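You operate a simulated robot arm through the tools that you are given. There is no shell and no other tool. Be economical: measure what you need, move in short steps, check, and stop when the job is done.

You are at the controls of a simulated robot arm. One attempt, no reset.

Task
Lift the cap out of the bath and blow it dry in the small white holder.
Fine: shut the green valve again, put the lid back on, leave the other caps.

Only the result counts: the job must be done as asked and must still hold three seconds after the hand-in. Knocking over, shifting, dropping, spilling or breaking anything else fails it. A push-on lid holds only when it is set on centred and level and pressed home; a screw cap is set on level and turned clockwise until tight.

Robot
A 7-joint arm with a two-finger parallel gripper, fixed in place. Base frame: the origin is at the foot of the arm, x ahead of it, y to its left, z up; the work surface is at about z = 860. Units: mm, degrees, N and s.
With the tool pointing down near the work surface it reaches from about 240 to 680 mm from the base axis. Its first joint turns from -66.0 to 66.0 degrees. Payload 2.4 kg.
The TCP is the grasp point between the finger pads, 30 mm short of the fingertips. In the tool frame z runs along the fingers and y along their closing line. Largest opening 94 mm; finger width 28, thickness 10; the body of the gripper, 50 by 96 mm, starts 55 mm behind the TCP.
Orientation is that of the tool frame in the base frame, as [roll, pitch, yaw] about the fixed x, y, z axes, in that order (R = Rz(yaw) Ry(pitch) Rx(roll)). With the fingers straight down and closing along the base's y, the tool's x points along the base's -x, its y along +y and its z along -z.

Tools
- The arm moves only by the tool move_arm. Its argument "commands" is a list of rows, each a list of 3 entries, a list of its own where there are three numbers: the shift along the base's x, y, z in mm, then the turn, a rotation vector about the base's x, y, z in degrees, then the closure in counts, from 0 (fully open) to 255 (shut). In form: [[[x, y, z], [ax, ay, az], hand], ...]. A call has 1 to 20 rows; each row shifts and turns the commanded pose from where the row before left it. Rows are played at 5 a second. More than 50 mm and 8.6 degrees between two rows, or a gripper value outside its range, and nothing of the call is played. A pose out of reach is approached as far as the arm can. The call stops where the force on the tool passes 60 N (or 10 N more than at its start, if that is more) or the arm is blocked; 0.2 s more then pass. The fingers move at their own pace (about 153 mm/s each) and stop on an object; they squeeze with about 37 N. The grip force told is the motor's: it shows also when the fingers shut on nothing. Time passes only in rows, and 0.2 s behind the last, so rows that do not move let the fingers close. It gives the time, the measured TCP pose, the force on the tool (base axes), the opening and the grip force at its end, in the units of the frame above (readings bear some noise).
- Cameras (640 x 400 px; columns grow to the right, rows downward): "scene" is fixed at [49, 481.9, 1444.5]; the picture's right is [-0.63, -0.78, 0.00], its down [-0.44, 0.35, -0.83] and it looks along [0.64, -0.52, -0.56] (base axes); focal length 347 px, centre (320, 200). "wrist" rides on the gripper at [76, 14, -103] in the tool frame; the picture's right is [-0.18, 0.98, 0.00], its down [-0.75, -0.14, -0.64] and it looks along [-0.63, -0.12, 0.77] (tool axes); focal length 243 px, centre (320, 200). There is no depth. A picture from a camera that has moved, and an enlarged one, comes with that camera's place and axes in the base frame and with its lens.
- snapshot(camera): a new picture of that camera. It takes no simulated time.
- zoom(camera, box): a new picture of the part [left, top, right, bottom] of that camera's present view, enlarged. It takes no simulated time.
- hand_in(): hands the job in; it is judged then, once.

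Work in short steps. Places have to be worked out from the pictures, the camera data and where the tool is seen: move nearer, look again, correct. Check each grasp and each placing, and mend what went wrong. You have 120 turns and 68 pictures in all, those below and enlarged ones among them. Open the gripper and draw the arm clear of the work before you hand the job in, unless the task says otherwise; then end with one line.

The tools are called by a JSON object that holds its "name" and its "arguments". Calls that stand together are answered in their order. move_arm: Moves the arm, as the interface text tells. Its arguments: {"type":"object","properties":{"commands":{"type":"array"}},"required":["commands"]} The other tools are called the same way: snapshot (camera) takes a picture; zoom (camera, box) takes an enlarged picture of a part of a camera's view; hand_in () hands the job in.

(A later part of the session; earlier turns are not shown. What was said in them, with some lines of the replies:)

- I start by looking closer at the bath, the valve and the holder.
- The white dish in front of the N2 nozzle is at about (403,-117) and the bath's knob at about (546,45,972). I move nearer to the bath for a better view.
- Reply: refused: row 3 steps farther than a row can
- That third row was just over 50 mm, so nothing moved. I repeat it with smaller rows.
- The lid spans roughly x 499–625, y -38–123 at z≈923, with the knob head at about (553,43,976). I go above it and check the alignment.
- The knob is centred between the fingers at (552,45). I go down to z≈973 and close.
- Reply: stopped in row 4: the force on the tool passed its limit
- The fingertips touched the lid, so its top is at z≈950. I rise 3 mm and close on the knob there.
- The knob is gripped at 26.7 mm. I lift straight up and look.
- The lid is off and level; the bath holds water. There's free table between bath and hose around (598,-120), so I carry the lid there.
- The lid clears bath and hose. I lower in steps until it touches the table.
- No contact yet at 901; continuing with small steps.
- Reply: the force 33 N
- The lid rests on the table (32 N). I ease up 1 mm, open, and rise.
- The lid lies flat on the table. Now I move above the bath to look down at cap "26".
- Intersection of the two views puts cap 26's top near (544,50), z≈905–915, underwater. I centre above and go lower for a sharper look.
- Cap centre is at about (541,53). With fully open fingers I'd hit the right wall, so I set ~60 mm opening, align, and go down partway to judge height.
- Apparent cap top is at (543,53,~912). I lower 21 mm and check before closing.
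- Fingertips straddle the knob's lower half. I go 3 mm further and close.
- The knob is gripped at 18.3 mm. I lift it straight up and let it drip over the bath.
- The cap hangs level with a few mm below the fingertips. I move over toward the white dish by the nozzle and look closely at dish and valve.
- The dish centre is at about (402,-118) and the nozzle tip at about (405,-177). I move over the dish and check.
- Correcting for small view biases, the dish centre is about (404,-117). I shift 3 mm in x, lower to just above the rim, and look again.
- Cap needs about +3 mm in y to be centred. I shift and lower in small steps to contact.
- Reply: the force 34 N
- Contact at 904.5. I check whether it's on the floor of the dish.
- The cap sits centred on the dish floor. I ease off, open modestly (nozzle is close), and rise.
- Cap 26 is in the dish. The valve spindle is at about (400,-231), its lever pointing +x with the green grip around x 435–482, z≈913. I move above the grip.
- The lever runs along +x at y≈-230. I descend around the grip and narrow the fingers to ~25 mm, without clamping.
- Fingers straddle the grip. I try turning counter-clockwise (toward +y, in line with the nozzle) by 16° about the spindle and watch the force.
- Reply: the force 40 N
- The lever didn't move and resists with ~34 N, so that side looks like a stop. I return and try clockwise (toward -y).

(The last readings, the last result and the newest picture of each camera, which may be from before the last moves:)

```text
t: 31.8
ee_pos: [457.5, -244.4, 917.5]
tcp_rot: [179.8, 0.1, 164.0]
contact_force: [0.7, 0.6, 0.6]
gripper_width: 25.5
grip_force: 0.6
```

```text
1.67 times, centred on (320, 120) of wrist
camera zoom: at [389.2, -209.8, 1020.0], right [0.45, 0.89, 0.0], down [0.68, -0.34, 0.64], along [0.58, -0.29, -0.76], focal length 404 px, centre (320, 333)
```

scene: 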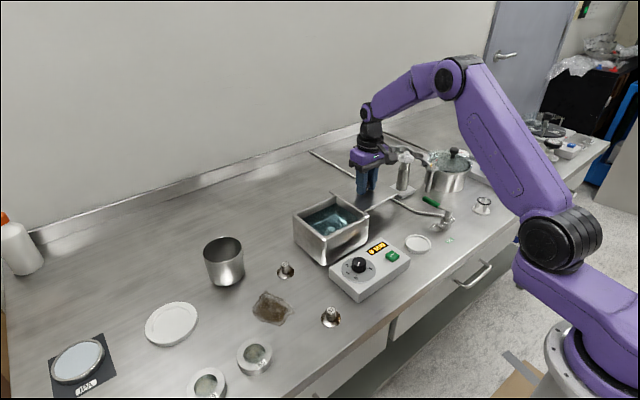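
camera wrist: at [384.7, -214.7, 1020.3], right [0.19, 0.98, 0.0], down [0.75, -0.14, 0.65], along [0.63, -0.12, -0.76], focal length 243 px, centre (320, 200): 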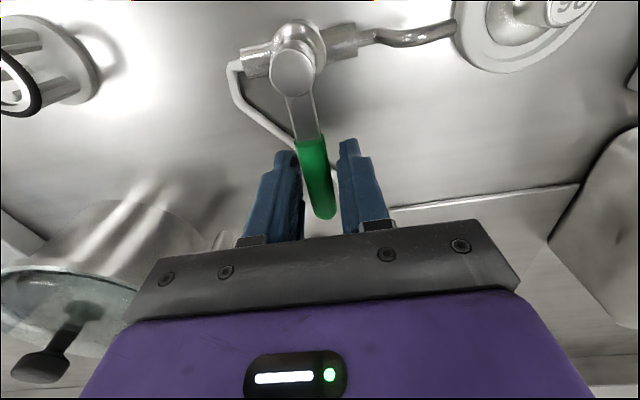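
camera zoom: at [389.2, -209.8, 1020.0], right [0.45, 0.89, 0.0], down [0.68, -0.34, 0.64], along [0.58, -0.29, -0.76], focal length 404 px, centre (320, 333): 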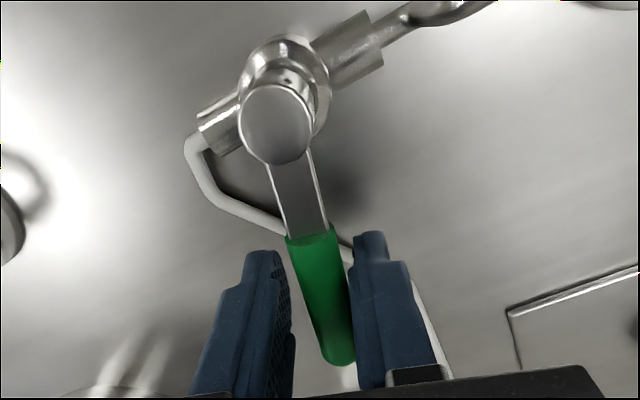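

No resistance, and the lever has followed clockwise. I continue the arc to -48° and check.

{"name": "move_arm", "arguments": {"commands": [[[-2.8, -7.7, 0], [0, 0, -8], 187], [[-3.9, -7.3, 0], [0, 0, -8], 187], [[-4.8, -6.6, 0], [0, 0, -8], 187], [[-5.7, -5.9, 0], [0, 0, -8], 187], [[0, 0, 0], [0, 0, 0], 187]]}}

{"name": "zoom", "arguments": {"camera": "wrist", "box": [160, 0, 480, 240]}}

```text
t: 33.0
ee_pos: [440.5, -273.7, 918.9]
tcp_rot: [-180.0, 0.3, 131.8]
contact_force: [0.1, 0.3, 0.2]
gripper_width: 25.3
grip_force: 0.0
```

```text
1.67 times, centred on (320, 120) of wrist
camera zoom: at [401.3, -206.1, 1020.2], right [0.85, 0.52, 0.0], down [0.4, -0.65, 0.65], along [0.34, -0.55, -0.76], focal length 404 px, centre (320, 333)
```

zoom: 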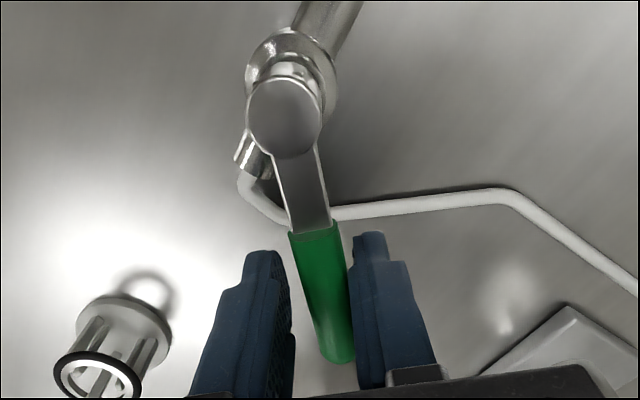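

The lever follows freely. I continue to about -88°.

{"name": "move_arm", "arguments": {"commands": [[[-6.5, -5.1, 0], [0, 0, -8], 187], [[-7.1, -4.1, 0], [0, 0, -8], 187], [[-7.7, -3.1, 0], [0, 0, -8], 187], [[-8, -2, 0], [0, 0, -8], 187], [[-8.1, -0.9, 0], [0, 0, -8], 187], [[0, 0, 0], [0, 0, 0], 187]]}}

{"name": "zoom", "arguments": {"camera": "wrist", "box": [160, 0, 480, 240]}}

{"name": "zoom", "arguments": {"camera": "scene", "box": [380, 160, 500, 260]}}

```text
t: 34.4
ee_pos: [403.4, -288.2, 918.1]
tcp_rot: [-180.0, 0.4, 91.8]
contact_force: [1.6, 0.6, 1.7]
gripper_width: 25.3
grip_force: 0.6
```

```text
1.67 times, centred on (320, 120) of wrist
camera zoom: at [415.7, -210.7, 1020.2], right [0.99, -0.15, 0.0], down [-0.12, -0.75, 0.65], along [-0.1, -0.64, -0.76], focal length 404 px, centre (320, 333)
```

zoom: 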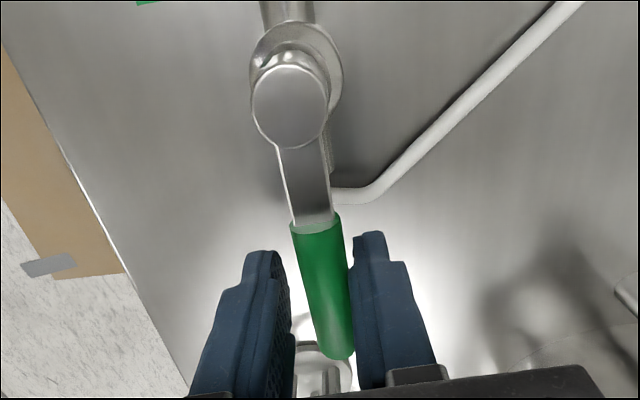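

```text
4.00 times, centred on (440, 210) of scene
camera zoom: at [49.0, 481.9, 1444.5], right [-0.63, -0.78, 0.0], down [-0.44, 0.35, -0.83], along [0.64, -0.52, -0.56], focal length 1387 px, centre (-160, 160)
```

zoom: 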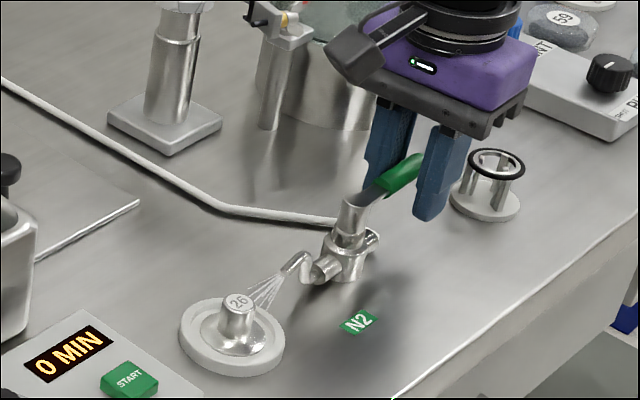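

Jets are now blowing at the cap. I turn 4° more to open fully, and wait.

{"name": "move_arm", "arguments": {"commands": [[[-4.1, -0.1, 0], [0, 0, -4], 187], [[0, 0, 0], [0, 0, 0], 187], [[0, 0, 0], [0, 0, 0], 187], [[0, 0, 0], [0, 0, 0], 187], [[0, 0, 0], [0, 0, 0], 187], [[0, 0, 0], [0, 0, 0], 187], [[0, 0, 0], [0, 0, 0], 187], [[0, 0, 0], [0, 0, 0], 187], [[0, 0, 0], [0, 0, 0], 187], [[0, 0, 0], [0, 0, 0], 187], [[0, 0, 0], [0, 0, 0], 187], [[0, 0, 0], [0, 0, 0], 187], [[0, 0, 0], [0, 0, 0], 187], [[0, 0, 0], [0, 0, 0], 187], [[0, 0, 0], [0, 0, 0], 187], [[0, 0, 0], [0, 0, 0], 187], [[0, 0, 0], [0, 0, 0], 187], [[0, 0, 0], [0, 0, 0], 187], [[0, 0, 0], [0, 0, 0], 187], [[0, 0, 0], [0, 0, 0], 187]]}}

{"name": "zoom", "arguments": {"camera": "scene", "box": [400, 210, 460, 260]}}

```text
t: 38.6
ee_pos: [399.4, -288.6, 917.2]
tcp_rot: [-180.0, 0.3, 87.9]
contact_force: [8.1, 1.5, 4.9]
gripper_width: 29.7
grip_force: 3.2
```

```text
8.00 times, centred on (430, 235) of scene
camera zoom: at [49.1, 482.0, 1444.5], right [-0.63, -0.78, 0.0], down [-0.44, 0.35, -0.83], along [0.64, -0.52, -0.56], focal length 2774 px, centre (-560, -80)
```

zoom: 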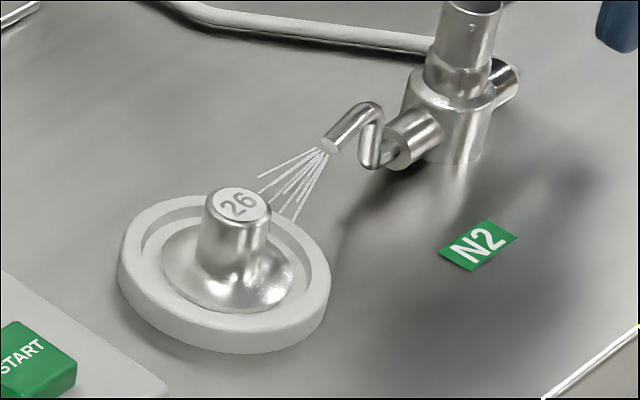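

The lever is at its open stop and the jets hit the cap. I keep blowing.

{"name": "move_arm", "arguments": {"commands": [[[0, 0, 0], [0, 0, 0], 187], [[0, 0, 0], [0, 0, 0], 187], [[0, 0, 0], [0, 0, 0], 187], [[0, 0, 0], [0, 0, 0], 187], [[0, 0, 0], [0, 0, 0], 187], [[0, 0, 0], [0, 0, 0], 187], [[0, 0, 0], [0, 0, 0], 187], [[0, 0, 0], [0, 0, 0], 187], [[0, 0, 0], [0, 0, 0], 187], [[0, 0, 0], [0, 0, 0], 187], [[0, 0, 0], [0, 0, 0], 187], [[0, 0, 0], [0, 0, 0], 187], [[0, 0, 0], [0, 0, 0], 187], [[0, 0, 0], [0, 0, 0], 187], [[0, 0, 0], [0, 0, 0], 187], [[0, 0, 0], [0, 0, 0], 187], [[0, 0, 0], [0, 0, 0], 187], [[0, 0, 0], [0, 0, 0], 187], [[0, 0, 0], [0, 0, 0], 187], [[0, 0, 0], [0, 0, 0], 187]]}}

{"name": "move_arm", "arguments": {"commands": [[[0, 0, 0], [0, 0, 0], 187], [[0, 0, 0], [0, 0, 0], 187], [[0, 0, 0], [0, 0, 0], 187], [[0, 0, 0], [0, 0, 0], 187], [[0, 0, 0], [0, 0, 0], 187], [[0, 0, 0], [0, 0, 0], 187], [[0, 0, 0], [0, 0, 0], 187], [[0, 0, 0], [0, 0, 0], 187], [[0, 0, 0], [0, 0, 0], 187], [[0, 0, 0], [0, 0, 0], 187], [[0, 0, 0], [0, 0, 0], 187], [[0, 0, 0], [0, 0, 0], 187], [[0, 0, 0], [0, 0, 0], 187], [[0, 0, 0], [0, 0, 0], 187], [[0, 0, 0], [0, 0, 0], 187], [[0, 0, 0], [0, 0, 0], 187], [[0, 0, 0], [0, 0, 0], 187], [[0, 0, 0], [0, 0, 0], 187], [[0, 0, 0], [0, 0, 0], 187], [[0, 0, 0], [0, 0, 0], 187]]}}

{"name": "move_arm", "arguments": {"commands": [[[0, 0, 0], [0, 0, 0], 187], [[0, 0, 0], [0, 0, 0], 187], [[0, 0, 0], [0, 0, 0], 187], [[0, 0, 0], [0, 0, 0], 187], [[0, 0, 0], [0, 0, 0], 187], [[0, 0, 0], [0, 0, 0], 187], [[0, 0, 0], [0, 0, 0], 187], [[0, 0, 0], [0, 0, 0], 187], [[0, 0, 0], [0, 0, 0], 187], [[0, 0, 0], [0, 0, 0], 187], [[0, 0, 0], [0, 0, 0], 187], [[0, 0, 0], [0, 0, 0], 187], [[0, 0, 0], [0, 0, 0], 187], [[0, 0, 0], [0, 0, 0], 187], [[0, 0, 0], [0, 0, 0], 187], [[0, 0, 0], [0, 0, 0], 187], [[0, 0, 0], [0, 0, 0], 187], [[0, 0, 0], [0, 0, 0], 187], [[0, 0, 0], [0, 0, 0], 187], [[0, 0, 0], [0, 0, 0], 187]]}}

{"name": "zoom", "arguments": {"camera": "scene", "box": [400, 210, 460, 260]}}

```text
t: 42.8
ee_pos: [399.0, -288.7, 918.0]
tcp_rot: [179.9, 0.3, 87.9]
contact_force: [7.7, -0.6, 2.1]
gripper_width: 29.2
grip_force: 3.3
```

```text
t: 47.0
ee_pos: [399.1, -288.7, 918.2]
tcp_rot: [180.0, 0.3, 87.9]
contact_force: [7.4, -0.1, 3.1]
gripper_width: 29.3
grip_force: 3.3
```

```text
t: 51.2
ee_pos: [399.4, -288.3, 919.0]
tcp_rot: [180.0, 0.3, 87.8]
contact_force: [7.7, 0.8, 3.3]
gripper_width: 29.6
grip_force: 3.8
```

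```text
8.00 times, centred on (430, 235) of scene
camera zoom: at [49.2, 482.0, 1444.5], right [-0.63, -0.78, 0.0], down [-0.44, 0.35, -0.83], along [0.64, -0.52, -0.56], focal length 2774 px, centre (-560, -80)
```

zoom: 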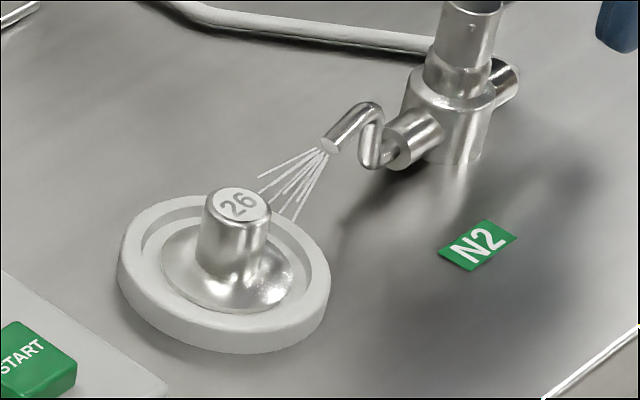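

About 17 s of blowing is done. I swing the lever back the same way.

{"name": "move_arm", "arguments": {"commands": [[[4.1, 0.1, 0], [0, 0, 4], 187], [[8.1, 0.9, 0], [0, 0, 8], 187], [[8, 2, 0], [0, 0, 8], 187], [[7.7, 3.1, 0], [0, 0, 8], 187], [[7.1, 4.1, 0], [0, 0, 8], 187], [[6.5, 5.1, 0], [0, 0, 8], 187], [[5.7, 5.9, 0], [0, 0, 8], 187], [[4.8, 6.6, 0], [0, 0, 8], 187], [[3.9, 7.3, 0], [0, 0, 8], 187], [[2.8, 7.7, 0], [0, 0, 8], 187], [[1.7, 8.1, 0], [0, 0, 8], 187], [[0.6, 8.2, 0], [0, 0, 8], 187], [[0, 0, 0], [0, 0, 0], 187]]}}

{"name": "zoom", "arguments": {"camera": "wrist", "box": [160, 0, 480, 240]}}

```text
t: 54.0
ee_pos: [461.9, -230.7, 919.1]
tcp_rot: [-180.0, 0.3, -180.0]
contact_force: [0.2, -0.3, -0.1]
gripper_width: 25.2
grip_force: 0.2
```

```text
1.67 times, centred on (320, 120) of wrist
camera zoom: at [384.7, -215.0, 1020.2], right [0.18, 0.98, 0.0], down [0.75, -0.14, 0.65], along [0.64, -0.12, -0.76], focal length 404 px, centre (320, 333)
```

zoom: 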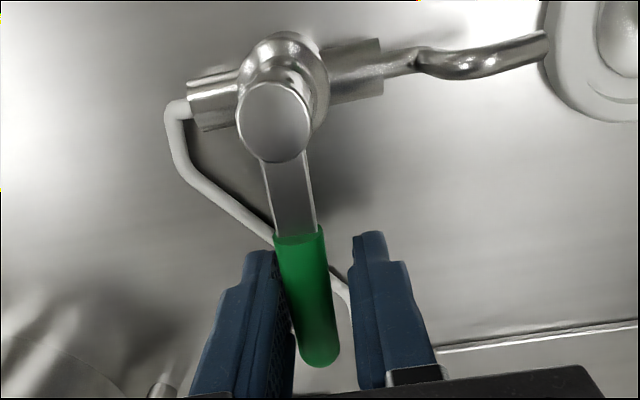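

The lever is within a few degrees of shut. I press 8° further to bring it onto its stop.

{"name": "move_arm", "arguments": {"commands": [[[-0.3, 5, 0], [0, 0, 5], 187], [[-0.5, 4, 0], [0, 0, 4], 187], [[0, 0, 0], [0, 0, 0], 187], [[0, 0, 0], [0, 0, 0], 187]]}}

{"name": "zoom", "arguments": {"camera": "scene", "box": [390, 170, 480, 250]}}

```text
t: 55.0
ee_pos: [459.3, -224.4, 918.4]
tcp_rot: [-179.9, 0.3, -171.2]
contact_force: [-6.7, -18.9, 12.2]
gripper_width: 34.4
grip_force: 8.6
```

```text
5.00 times, centred on (435, 210) of scene
camera zoom: at [48.6, 481.5, 1444.7], right [-0.63, -0.78, 0.0], down [-0.44, 0.35, -0.83], along [0.64, -0.52, -0.56], focal length 1734 px, centre (-255, 150)
```

zoom: 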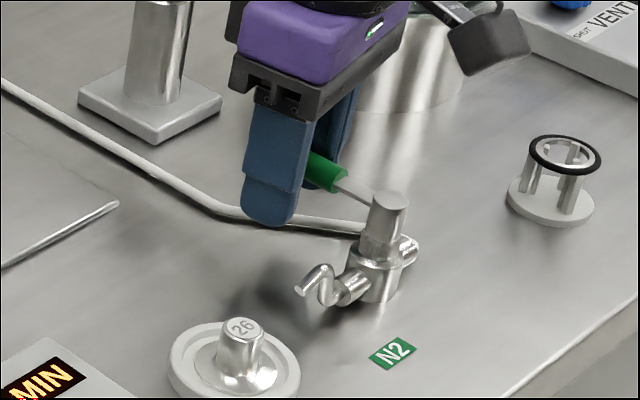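

The jets have stopped and the lever is against its stop. I turn back slightly, open, rise, and head over the lid.

{"name": "move_arm", "arguments": {"commands": [[[0.8, -6, 0], [0, 0, -6], 170], [[0, 0, 0], [0, 0, -3], 100], [[0, 0, 0], [0, 0, 0], 100], [[0, 0, 25], [0, 0, 0], 100], [[0, 0, 40], [0, 0, 0], 60], [[0, 0, 40], [0, 0, 0], 30], [[25, 20, 20], [0, 0, 0], 0], [[30, 25, 0], [0, 0, 0], 0], [[35, 30, 0], [0, 0, 0], 0], [[40, 25, 0], [0, 0, 0], 0], [[8, 12, 0], [0, 0, 0], 0], [[0, 0, 0], [0, 0, 0], 0]]}}

{"name": "snapshot", "arguments": {"camera": "wrist"}}

{"name": "zoom", "arguments": {"camera": "scene", "box": [390, 170, 480, 250]}}

```text
t: 57.6
ee_pos: [598.4, -114.2, 1044.0]
tcp_rot: [-180.0, 0.3, 179.9]
contact_force: [-0.9, -0.6, -0.3]
gripper_width: 94.0
grip_force: 0.0
```

```text
15 pictures are left
camera wrist: at [522.7, -99.2, 1144.9], right [0.19, 0.98, 0.0], down [0.75, -0.14, 0.65], along [0.63, -0.12, -0.76], focal length 243 px, centre (320, 200)
```

wrist: 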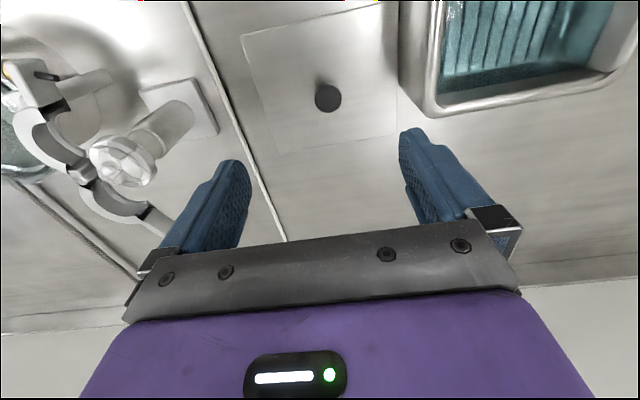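

```text
5.00 times, centred on (435, 210) of scene
camera zoom: at [49.0, 481.9, 1444.5], right [-0.63, -0.78, 0.0], down [-0.44, 0.35, -0.83], along [0.64, -0.52, -0.56], focal length 1734 px, centre (-255, 150)
```

zoom: 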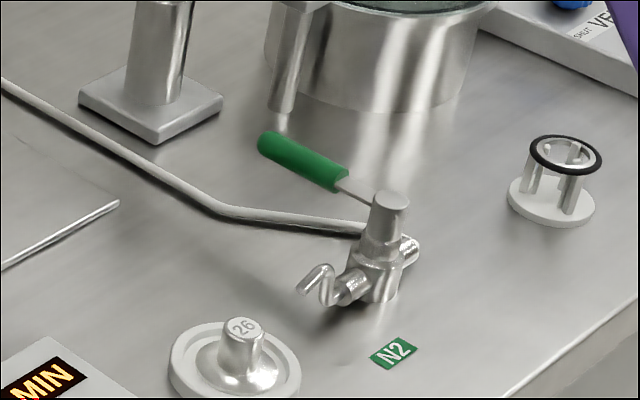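

Valve shut, cap in place. By my tally of shifts I'm within 1 mm of the lid's release pose; I descend to z≈896 and grip the knob.

{"name": "move_arm", "arguments": {"commands": [[[0, -1, -40], [0, 0, 0], 0], [[0, 0, -40], [0, 0, 0], 0], [[0, 0, -40], [0, 0, 0], 0], [[0, 0, -20], [0, 0, 0], 0], [[0, 0, -7], [0, 0, 0], 0], [[0, 0, 0], [0, 0, 0], 150], [[0, 0, 0], [0, 0, 0], 255], [[0, 0, 0], [0, 0, 0], 255], [[0, 0, 0], [0, 0, 0], 255]]}}

```text
t: 59.6
ee_pos: [597.9, -115.6, 895.5]
tcp_rot: [-180.0, 0.3, 179.8]
contact_force: [-0.1, 0.0, 0.2]
gripper_width: 26.6
grip_force: 36.4
```

Gripped at 26.6 mm again. I lift and carry it back over the bath along the reverse route.

{"name": "move_arm", "arguments": {"commands": [[[0, 0, 10], [0, 0, 0], 255], [[0, 0, 40], [0, 0, 0], 255], [[0, 0, 45], [0, 0, 0], 255], [[0, 0, 45], [0, 0, 0], 255], [[0, 0, 45], [0, 0, 0], 255], [[-12, 40, 0], [0, 0, 0], 255], [[-12, 40, 0], [0, 0, 0], 255], [[-12, 40, 0], [0, 0, 0], 255], [[-10, 39, 0], [0, 0, 0], 255], [[0, 0, -40], [0, 0, 0], 255], [[0, 0, -40], [0, 0, 0], 255], [[0, 0, 0], [0, 0, 0], 255]]}}

{"name": "snapshot", "arguments": {"camera": "wrist"}}

{"name": "zoom", "arguments": {"camera": "scene", "box": [270, 160, 390, 270]}}

```text
t: 62.2
ee_pos: [552.2, 43.8, 1001.5]
tcp_rot: [-180.0, 0.3, 179.9]
contact_force: [-0.6, -0.4, -1.6]
gripper_width: 26.6
grip_force: 37.1
```

```text
13 pictures are left
camera wrist: at [477.2, 58.4, 1103.1], right [0.19, 0.98, 0.0], down [0.75, -0.14, 0.65], along [0.64, -0.12, -0.76], focal length 243 px, centre (320, 200)
```

wrist: 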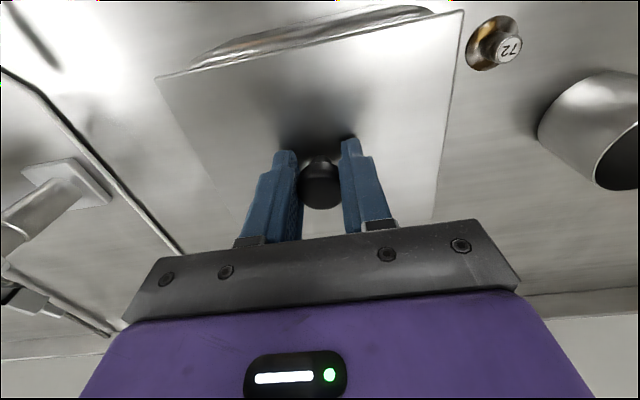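

```text
3.64 times, centred on (330, 215) of scene
camera zoom: at [49.0, 481.9, 1444.5], right [-0.63, -0.78, 0.0], down [-0.44, 0.35, -0.83], along [0.64, -0.52, -0.56], focal length 1261 px, centre (284, 146)
```

zoom: 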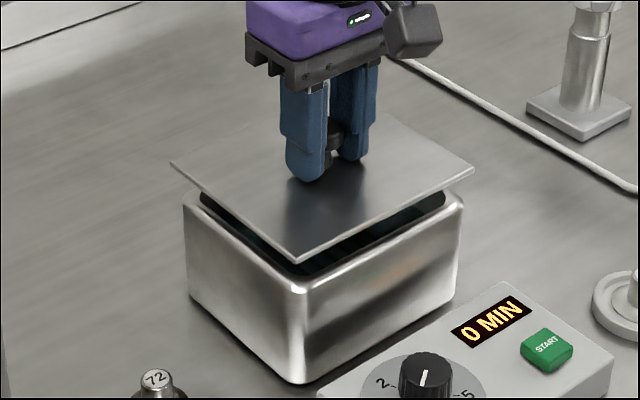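

The lid hangs just as when first lifted, above its original place. I nudge -1 mm in y and lower it to contact.

{"name": "move_arm", "arguments": {"commands": [[[0, -1, -8], [0, 0, 0], 255], [[0, 0, -6], [0, 0, 0], 255], [[0, 0, -2], [0, 0, 0], 255], [[0, 0, -2], [0, 0, 0], 255], [[0, 0, -2], [0, 0, 0], 255], [[0, 0, 0], [0, 0, 0], 255]]}}

{"name": "zoom", "arguments": {"camera": "scene", "box": [270, 160, 390, 270]}}

```text
t: 63.6
ee_pos: [551.9, 43.9, 981.3]
tcp_rot: [180.0, 0.3, 179.9]
contact_force: [-0.1, -0.4, -2.2]
gripper_width: 26.8
grip_force: 37.1
```

```text
3.64 times, centred on (330, 215) of scene
camera zoom: at [49.0, 481.9, 1444.5], right [-0.63, -0.78, 0.0], down [-0.44, 0.35, -0.83], along [0.64, -0.52, -0.56], focal length 1261 px, centre (284, 146)
```

zoom: 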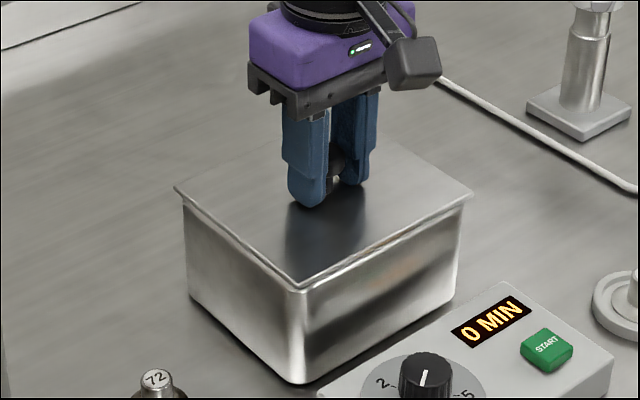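

Nearly seated, no contact yet. I continue in 1 mm steps.

{"name": "move_arm", "arguments": {"commands": [[[0, -0.5, -1], [0, 0, 0], 255], [[0, 0, -1], [0, 0, 0], 255], [[0, 0, -1], [0, 0, 0], 255], [[0, 0, -1], [0, 0, 0], 255], [[0, 0, 0], [0, 0, 0], 255]]}}

```text
t: 64.8
ee_pos: [552.6, 41.3, 979.5]
tcp_rot: [179.9, 0.6, -180.0]
contact_force: [-9.5, 1.7, 45.0]
gripper_width: 26.9
grip_force: 37.7
```

The lid is pressed on with 45 N. I ease off, release and rise, then check.

{"name": "move_arm", "arguments": {"commands": [[[0, 0, 1.5], [0, 0, 0], 255], [[0, 0, 0.5], [0, 0, 0], 140], [[0, 0, 0], [0, 0, 0], 0], [[0, 0, 2], [0, 0, 0], 0], [[0, 0, 30], [0, 0, 0], 0], [[0, 0, 40], [0, 0, 0], 0], [[0, 0, 40], [0, 0, 0], 0], [[-30, -10, 30], [0, 0, 0], 0], [[-40, -10, 20], [0, 0, 0], 0], [[-40, -10, 20], [0, 0, 0], 0], [[0, 0, 0], [0, 0, 0], 0]]}}

{"name": "snapshot", "arguments": {"camera": "wrist"}}

{"name": "snapshot", "arguments": {"camera": "scene"}}

{"name": "zoom", "arguments": {"camera": "scene", "box": [270, 180, 390, 280]}}

```text
t: 67.2
ee_pos: [440.4, 11.3, 1161.5]
tcp_rot: [179.9, 0.3, 179.8]
contact_force: [0.2, 0.5, 0.4]
gripper_width: 93.9
grip_force: 0.0
```

```text
10 pictures are left
camera wrist: at [365.6, 26.9, 1263.1], right [0.19, 0.98, 0.0], down [0.75, -0.14, 0.65], along [0.63, -0.12, -0.76], focal length 243 px, centre (320, 200)
```

wrist: 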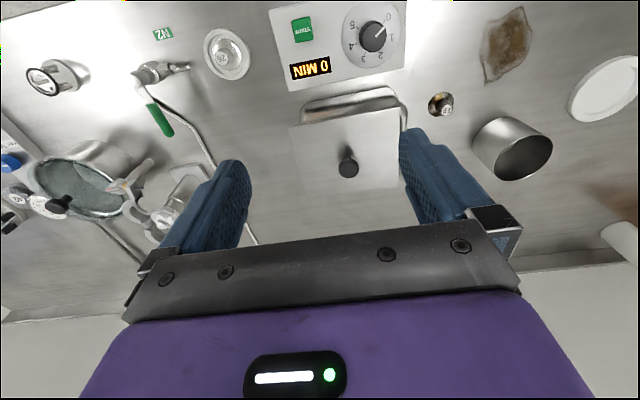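

```text
9 pictures are left
```

scene: 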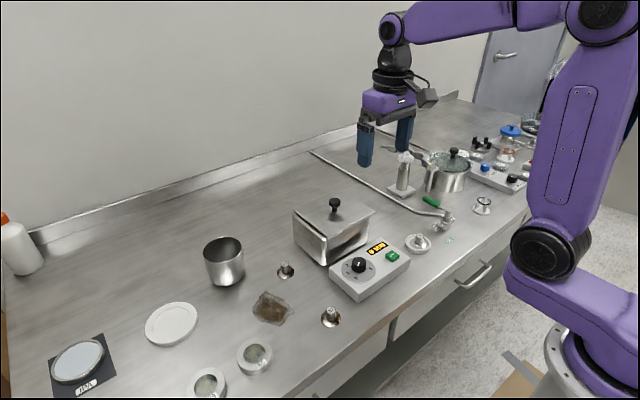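

```text
4.00 times, centred on (330, 230) of scene
camera zoom: at [49.0, 481.9, 1444.5], right [-0.63, -0.78, 0.0], down [-0.44, 0.35, -0.83], along [0.64, -0.52, -0.56], focal length 1387 px, centre (280, 80)
```

zoom: 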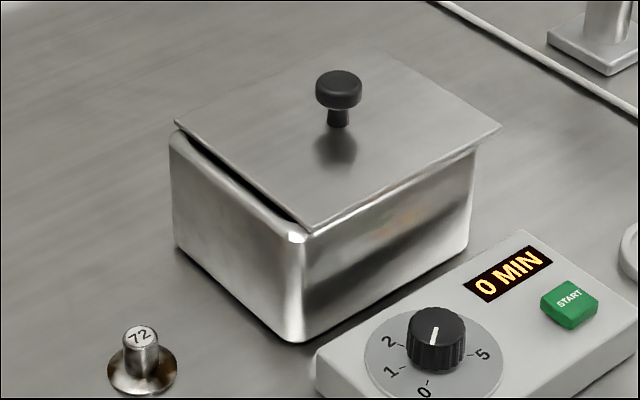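

The lid is not seated: compared with the start it sits ~10 mm toward -y and a bit high. I go back above the knob to look and regrasp.

{"name": "move_arm", "arguments": {"commands": [[[35, 6, -25], [0, 0, 0], 0], [[35, 6, -25], [0, 0, 0], 0], [[35, 5, -25], [0, 0, 0], 0], [[8, 2, -25], [0, 0, 0], 0], [[0, 0, 0], [0, 0, 0], 0]]}}

{"name": "snapshot", "arguments": {"camera": "wrist"}}

```text
t: 68.4
ee_pos: [556.1, 31.3, 1060.7]
tcp_rot: [-180.0, 0.3, 179.9]
contact_force: [-0.8, -0.2, 0.6]
gripper_width: 93.9
grip_force: 0.0
```

```text
7 pictures are left
camera wrist: at [480.7, 46.2, 1163.1], right [0.18, 0.98, 0.0], down [0.75, -0.14, 0.65], along [0.64, -0.12, -0.76], focal length 243 px, centre (320, 200)
```

wrist: 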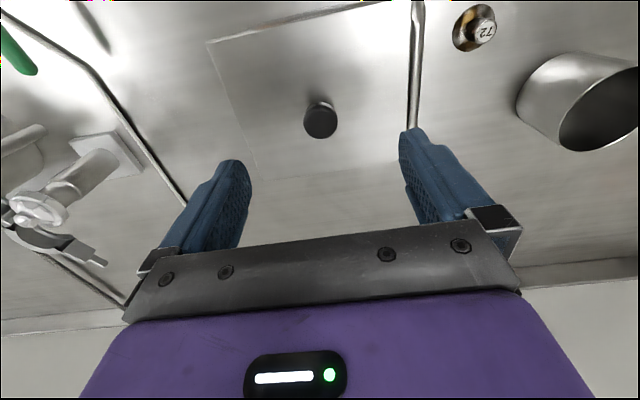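

The knob is now at about (552,31): its tips were touching the lid when the fingers opened and dragged it. I regrasp higher, tips ~6 mm above the lid.

{"name": "move_arm", "arguments": {"commands": [[[-3, 0, -30], [0, 0, 0], 0], [[0, 0, -25], [0, 0, 0], 0], [[0, 0, -17], [0, 0, 0], 0], [[0, 0, 0], [0, 0, 0], 120], [[0, 0, 0], [0, 0, 0], 200], [[0, 0, 0], [0, 0, 0], 255], [[0, 0, 0], [0, 0, 0], 255], [[0, 0, 0], [0, 0, 0], 255]]}}

```text
t: 70.2
ee_pos: [553.8, 31.0, 989.5]
tcp_rot: [-180.0, 0.3, 179.8]
contact_force: [-0.2, 0.1, 0.2]
gripper_width: 26.8
grip_force: 37.2
```

Gripped at (553.8,31,989.5). I lift 15 mm, shift +12 mm in y, and look.

{"name": "move_arm", "arguments": {"commands": [[[0, 0, 7], [0, 0, 0], 255], [[0, 0, 8], [0, 0, 0], 255], [[0, 6, 0], [0, 0, 0], 255], [[0, 6, 0], [0, 0, 0], 255], [[0, 0, 0], [0, 0, 0], 255]]}}

{"name": "snapshot", "arguments": {"camera": "wrist"}}

```text
t: 71.4
ee_pos: [552.4, 44.1, 1004.2]
tcp_rot: [-180.0, 0.2, 179.8]
contact_force: [-0.3, 0.4, -0.9]
gripper_width: 26.9
grip_force: 37.0
```

```text
6 pictures are left
camera wrist: at [476.7, 57.7, 1106.3], right [0.19, 0.98, 0.0], down [0.75, -0.14, 0.65], along [0.63, -0.12, -0.76], focal length 243 px, centre (320, 200)
```

wrist: 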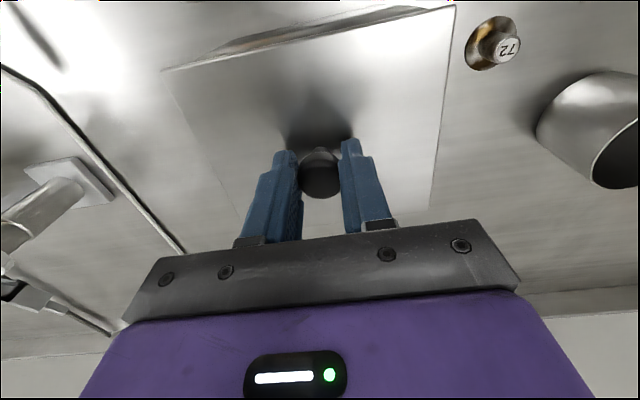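

The lid's yaw matches the original; it's ~1.5 mm too far in x. I correct that and lower gently to contact.

{"name": "move_arm", "arguments": {"commands": [[[-1.5, 0.5, -6], [0, 0, 0], 255], [[0, 0, -5], [0, 0, 0], 255], [[0, 0, -1.5], [0, 0, 0], 255], [[0, 0, -1], [0, 0, 0], 255], [[0, 0, -1], [0, 0, 0], 255], [[0, 0, 0], [0, 0, 0], 255]]}}

```text
t: 72.8
ee_pos: [549.2, 43.2, 989.9]
tcp_rot: [-180.0, 0.3, 179.8]
contact_force: [-0.2, 0.1, -1.9]
gripper_width: 26.7
grip_force: 36.8
```

{"name": "move_arm", "arguments": {"commands": [[[0, 0, -1], [0, 0, 0], 255], [[0, 0, -1], [0, 0, 0], 255], [[0, 0, -1], [0, 0, 0], 255], [[0, 0, 0], [0, 0, 0], 255]]}}

```text
t: 73.8
ee_pos: [551.9, 43.1, 988.7]
tcp_rot: [-180.0, 0.5, 180.0]
contact_force: [-8.5, -1.5, 31.4]
gripper_width: 27.1
grip_force: 37.1
```

Contact at 988.7 with 31 N. I check the seating against the starting view using the same zoom box.

{"name": "zoom", "arguments": {"camera": "scene", "box": [270, 180, 390, 280]}}

```text
4.00 times, centred on (330, 230) of scene
camera zoom: at [48.2, 481.8, 1444.6], right [-0.63, -0.78, 0.0], down [-0.44, 0.35, -0.83], along [0.64, -0.52, -0.56], focal length 1387 px, centre (280, 80)
```

zoom: 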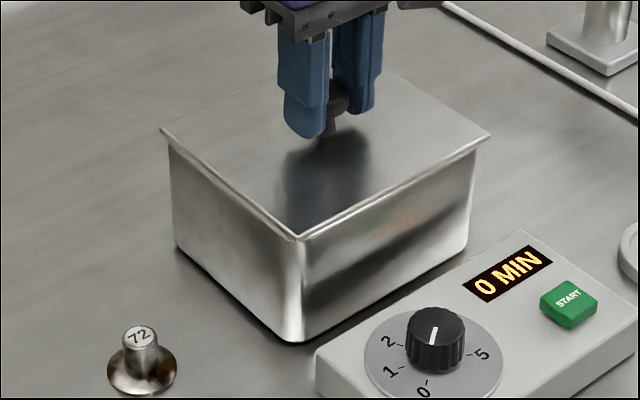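

The lid's corners match the start within a pixel and it lies flush. I relax the press, open (tips are well above the lid now), and withdraw.

{"name": "move_arm", "arguments": {"commands": [[[0, 0, 1], [0, 0, 0], 255], [[0, 0, 0.5], [0, 0, 0], 200], [[0, 0, 0], [0, 0, 0], 100], [[0, 0, 0], [0, 0, 0], 0], [[0, 0, 0], [0, 0, 0], 0], [[0, 0, 20], [0, 0, 0], 0], [[0, 0, 40], [0, 0, 0], 0], [[0, 0, 40], [0, 0, 0], 0], [[-30, -10, 30], [0, 0, 0], 0], [[-40, -10, 20], [0, 0, 0], 0], [[-40, -10, 20], [0, 0, 0], 0], [[0, 0, 0], [0, 0, 0], 0]]}}

{"name": "zoom", "arguments": {"camera": "scene", "box": [270, 180, 390, 280]}}

{"name": "snapshot", "arguments": {"camera": "wrist"}}

```text
t: 76.4
ee_pos: [440.4, 11.5, 1157.8]
tcp_rot: [-180.0, 0.3, 180.0]
contact_force: [-1.1, -0.2, -0.6]
gripper_width: 94.0
grip_force: 0.0
```

```text
4.00 times, centred on (330, 230) of scene
camera zoom: at [49.0, 481.9, 1444.5], right [-0.63, -0.78, 0.0], down [-0.44, 0.35, -0.83], along [0.64, -0.52, -0.56], focal length 1387 px, centre (280, 80)
```

zoom: 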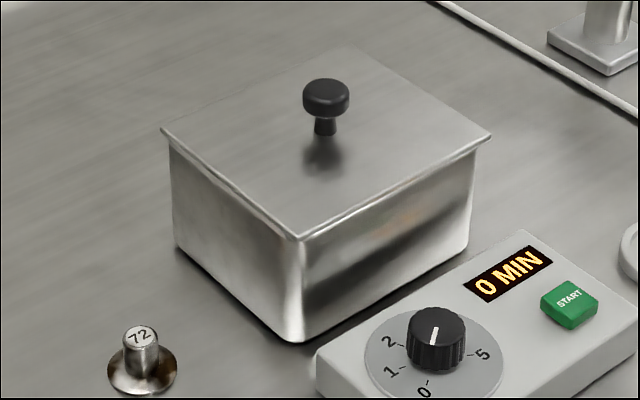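

```text
3 pictures are left
camera wrist: at [363.9, 27.5, 1260.3], right [0.19, 0.98, 0.0], down [0.75, -0.14, 0.65], along [0.63, -0.12, -0.76], focal length 243 px, centre (320, 200)
```

wrist: 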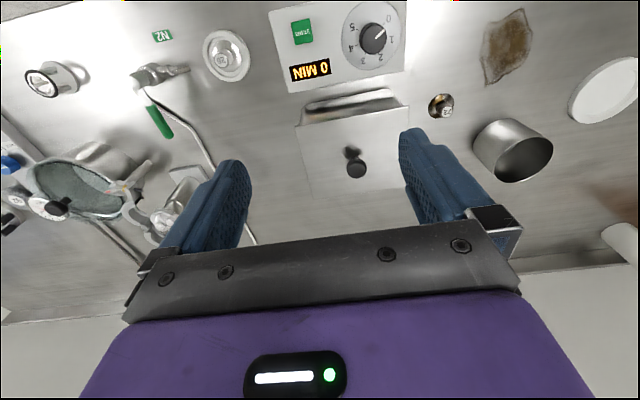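

The lid sits level and centred as at the start, the valve is shut, and cap 26 is in the white dish after about 19 s of blowing. The gripper is open and clear, so I hand in.

{"name": "hand_in", "arguments": {}}

```text
The job is handed in.
```

I lifted cap 26 out of the bath, blew it with nitrogen for about 19 s in the white dish, shut the green valve and put the lid back on level. I couldn't confirm from the pictures that the cap is fully dry, and the lid needed a second try because the fingers dragged it about 12 mm the first time.
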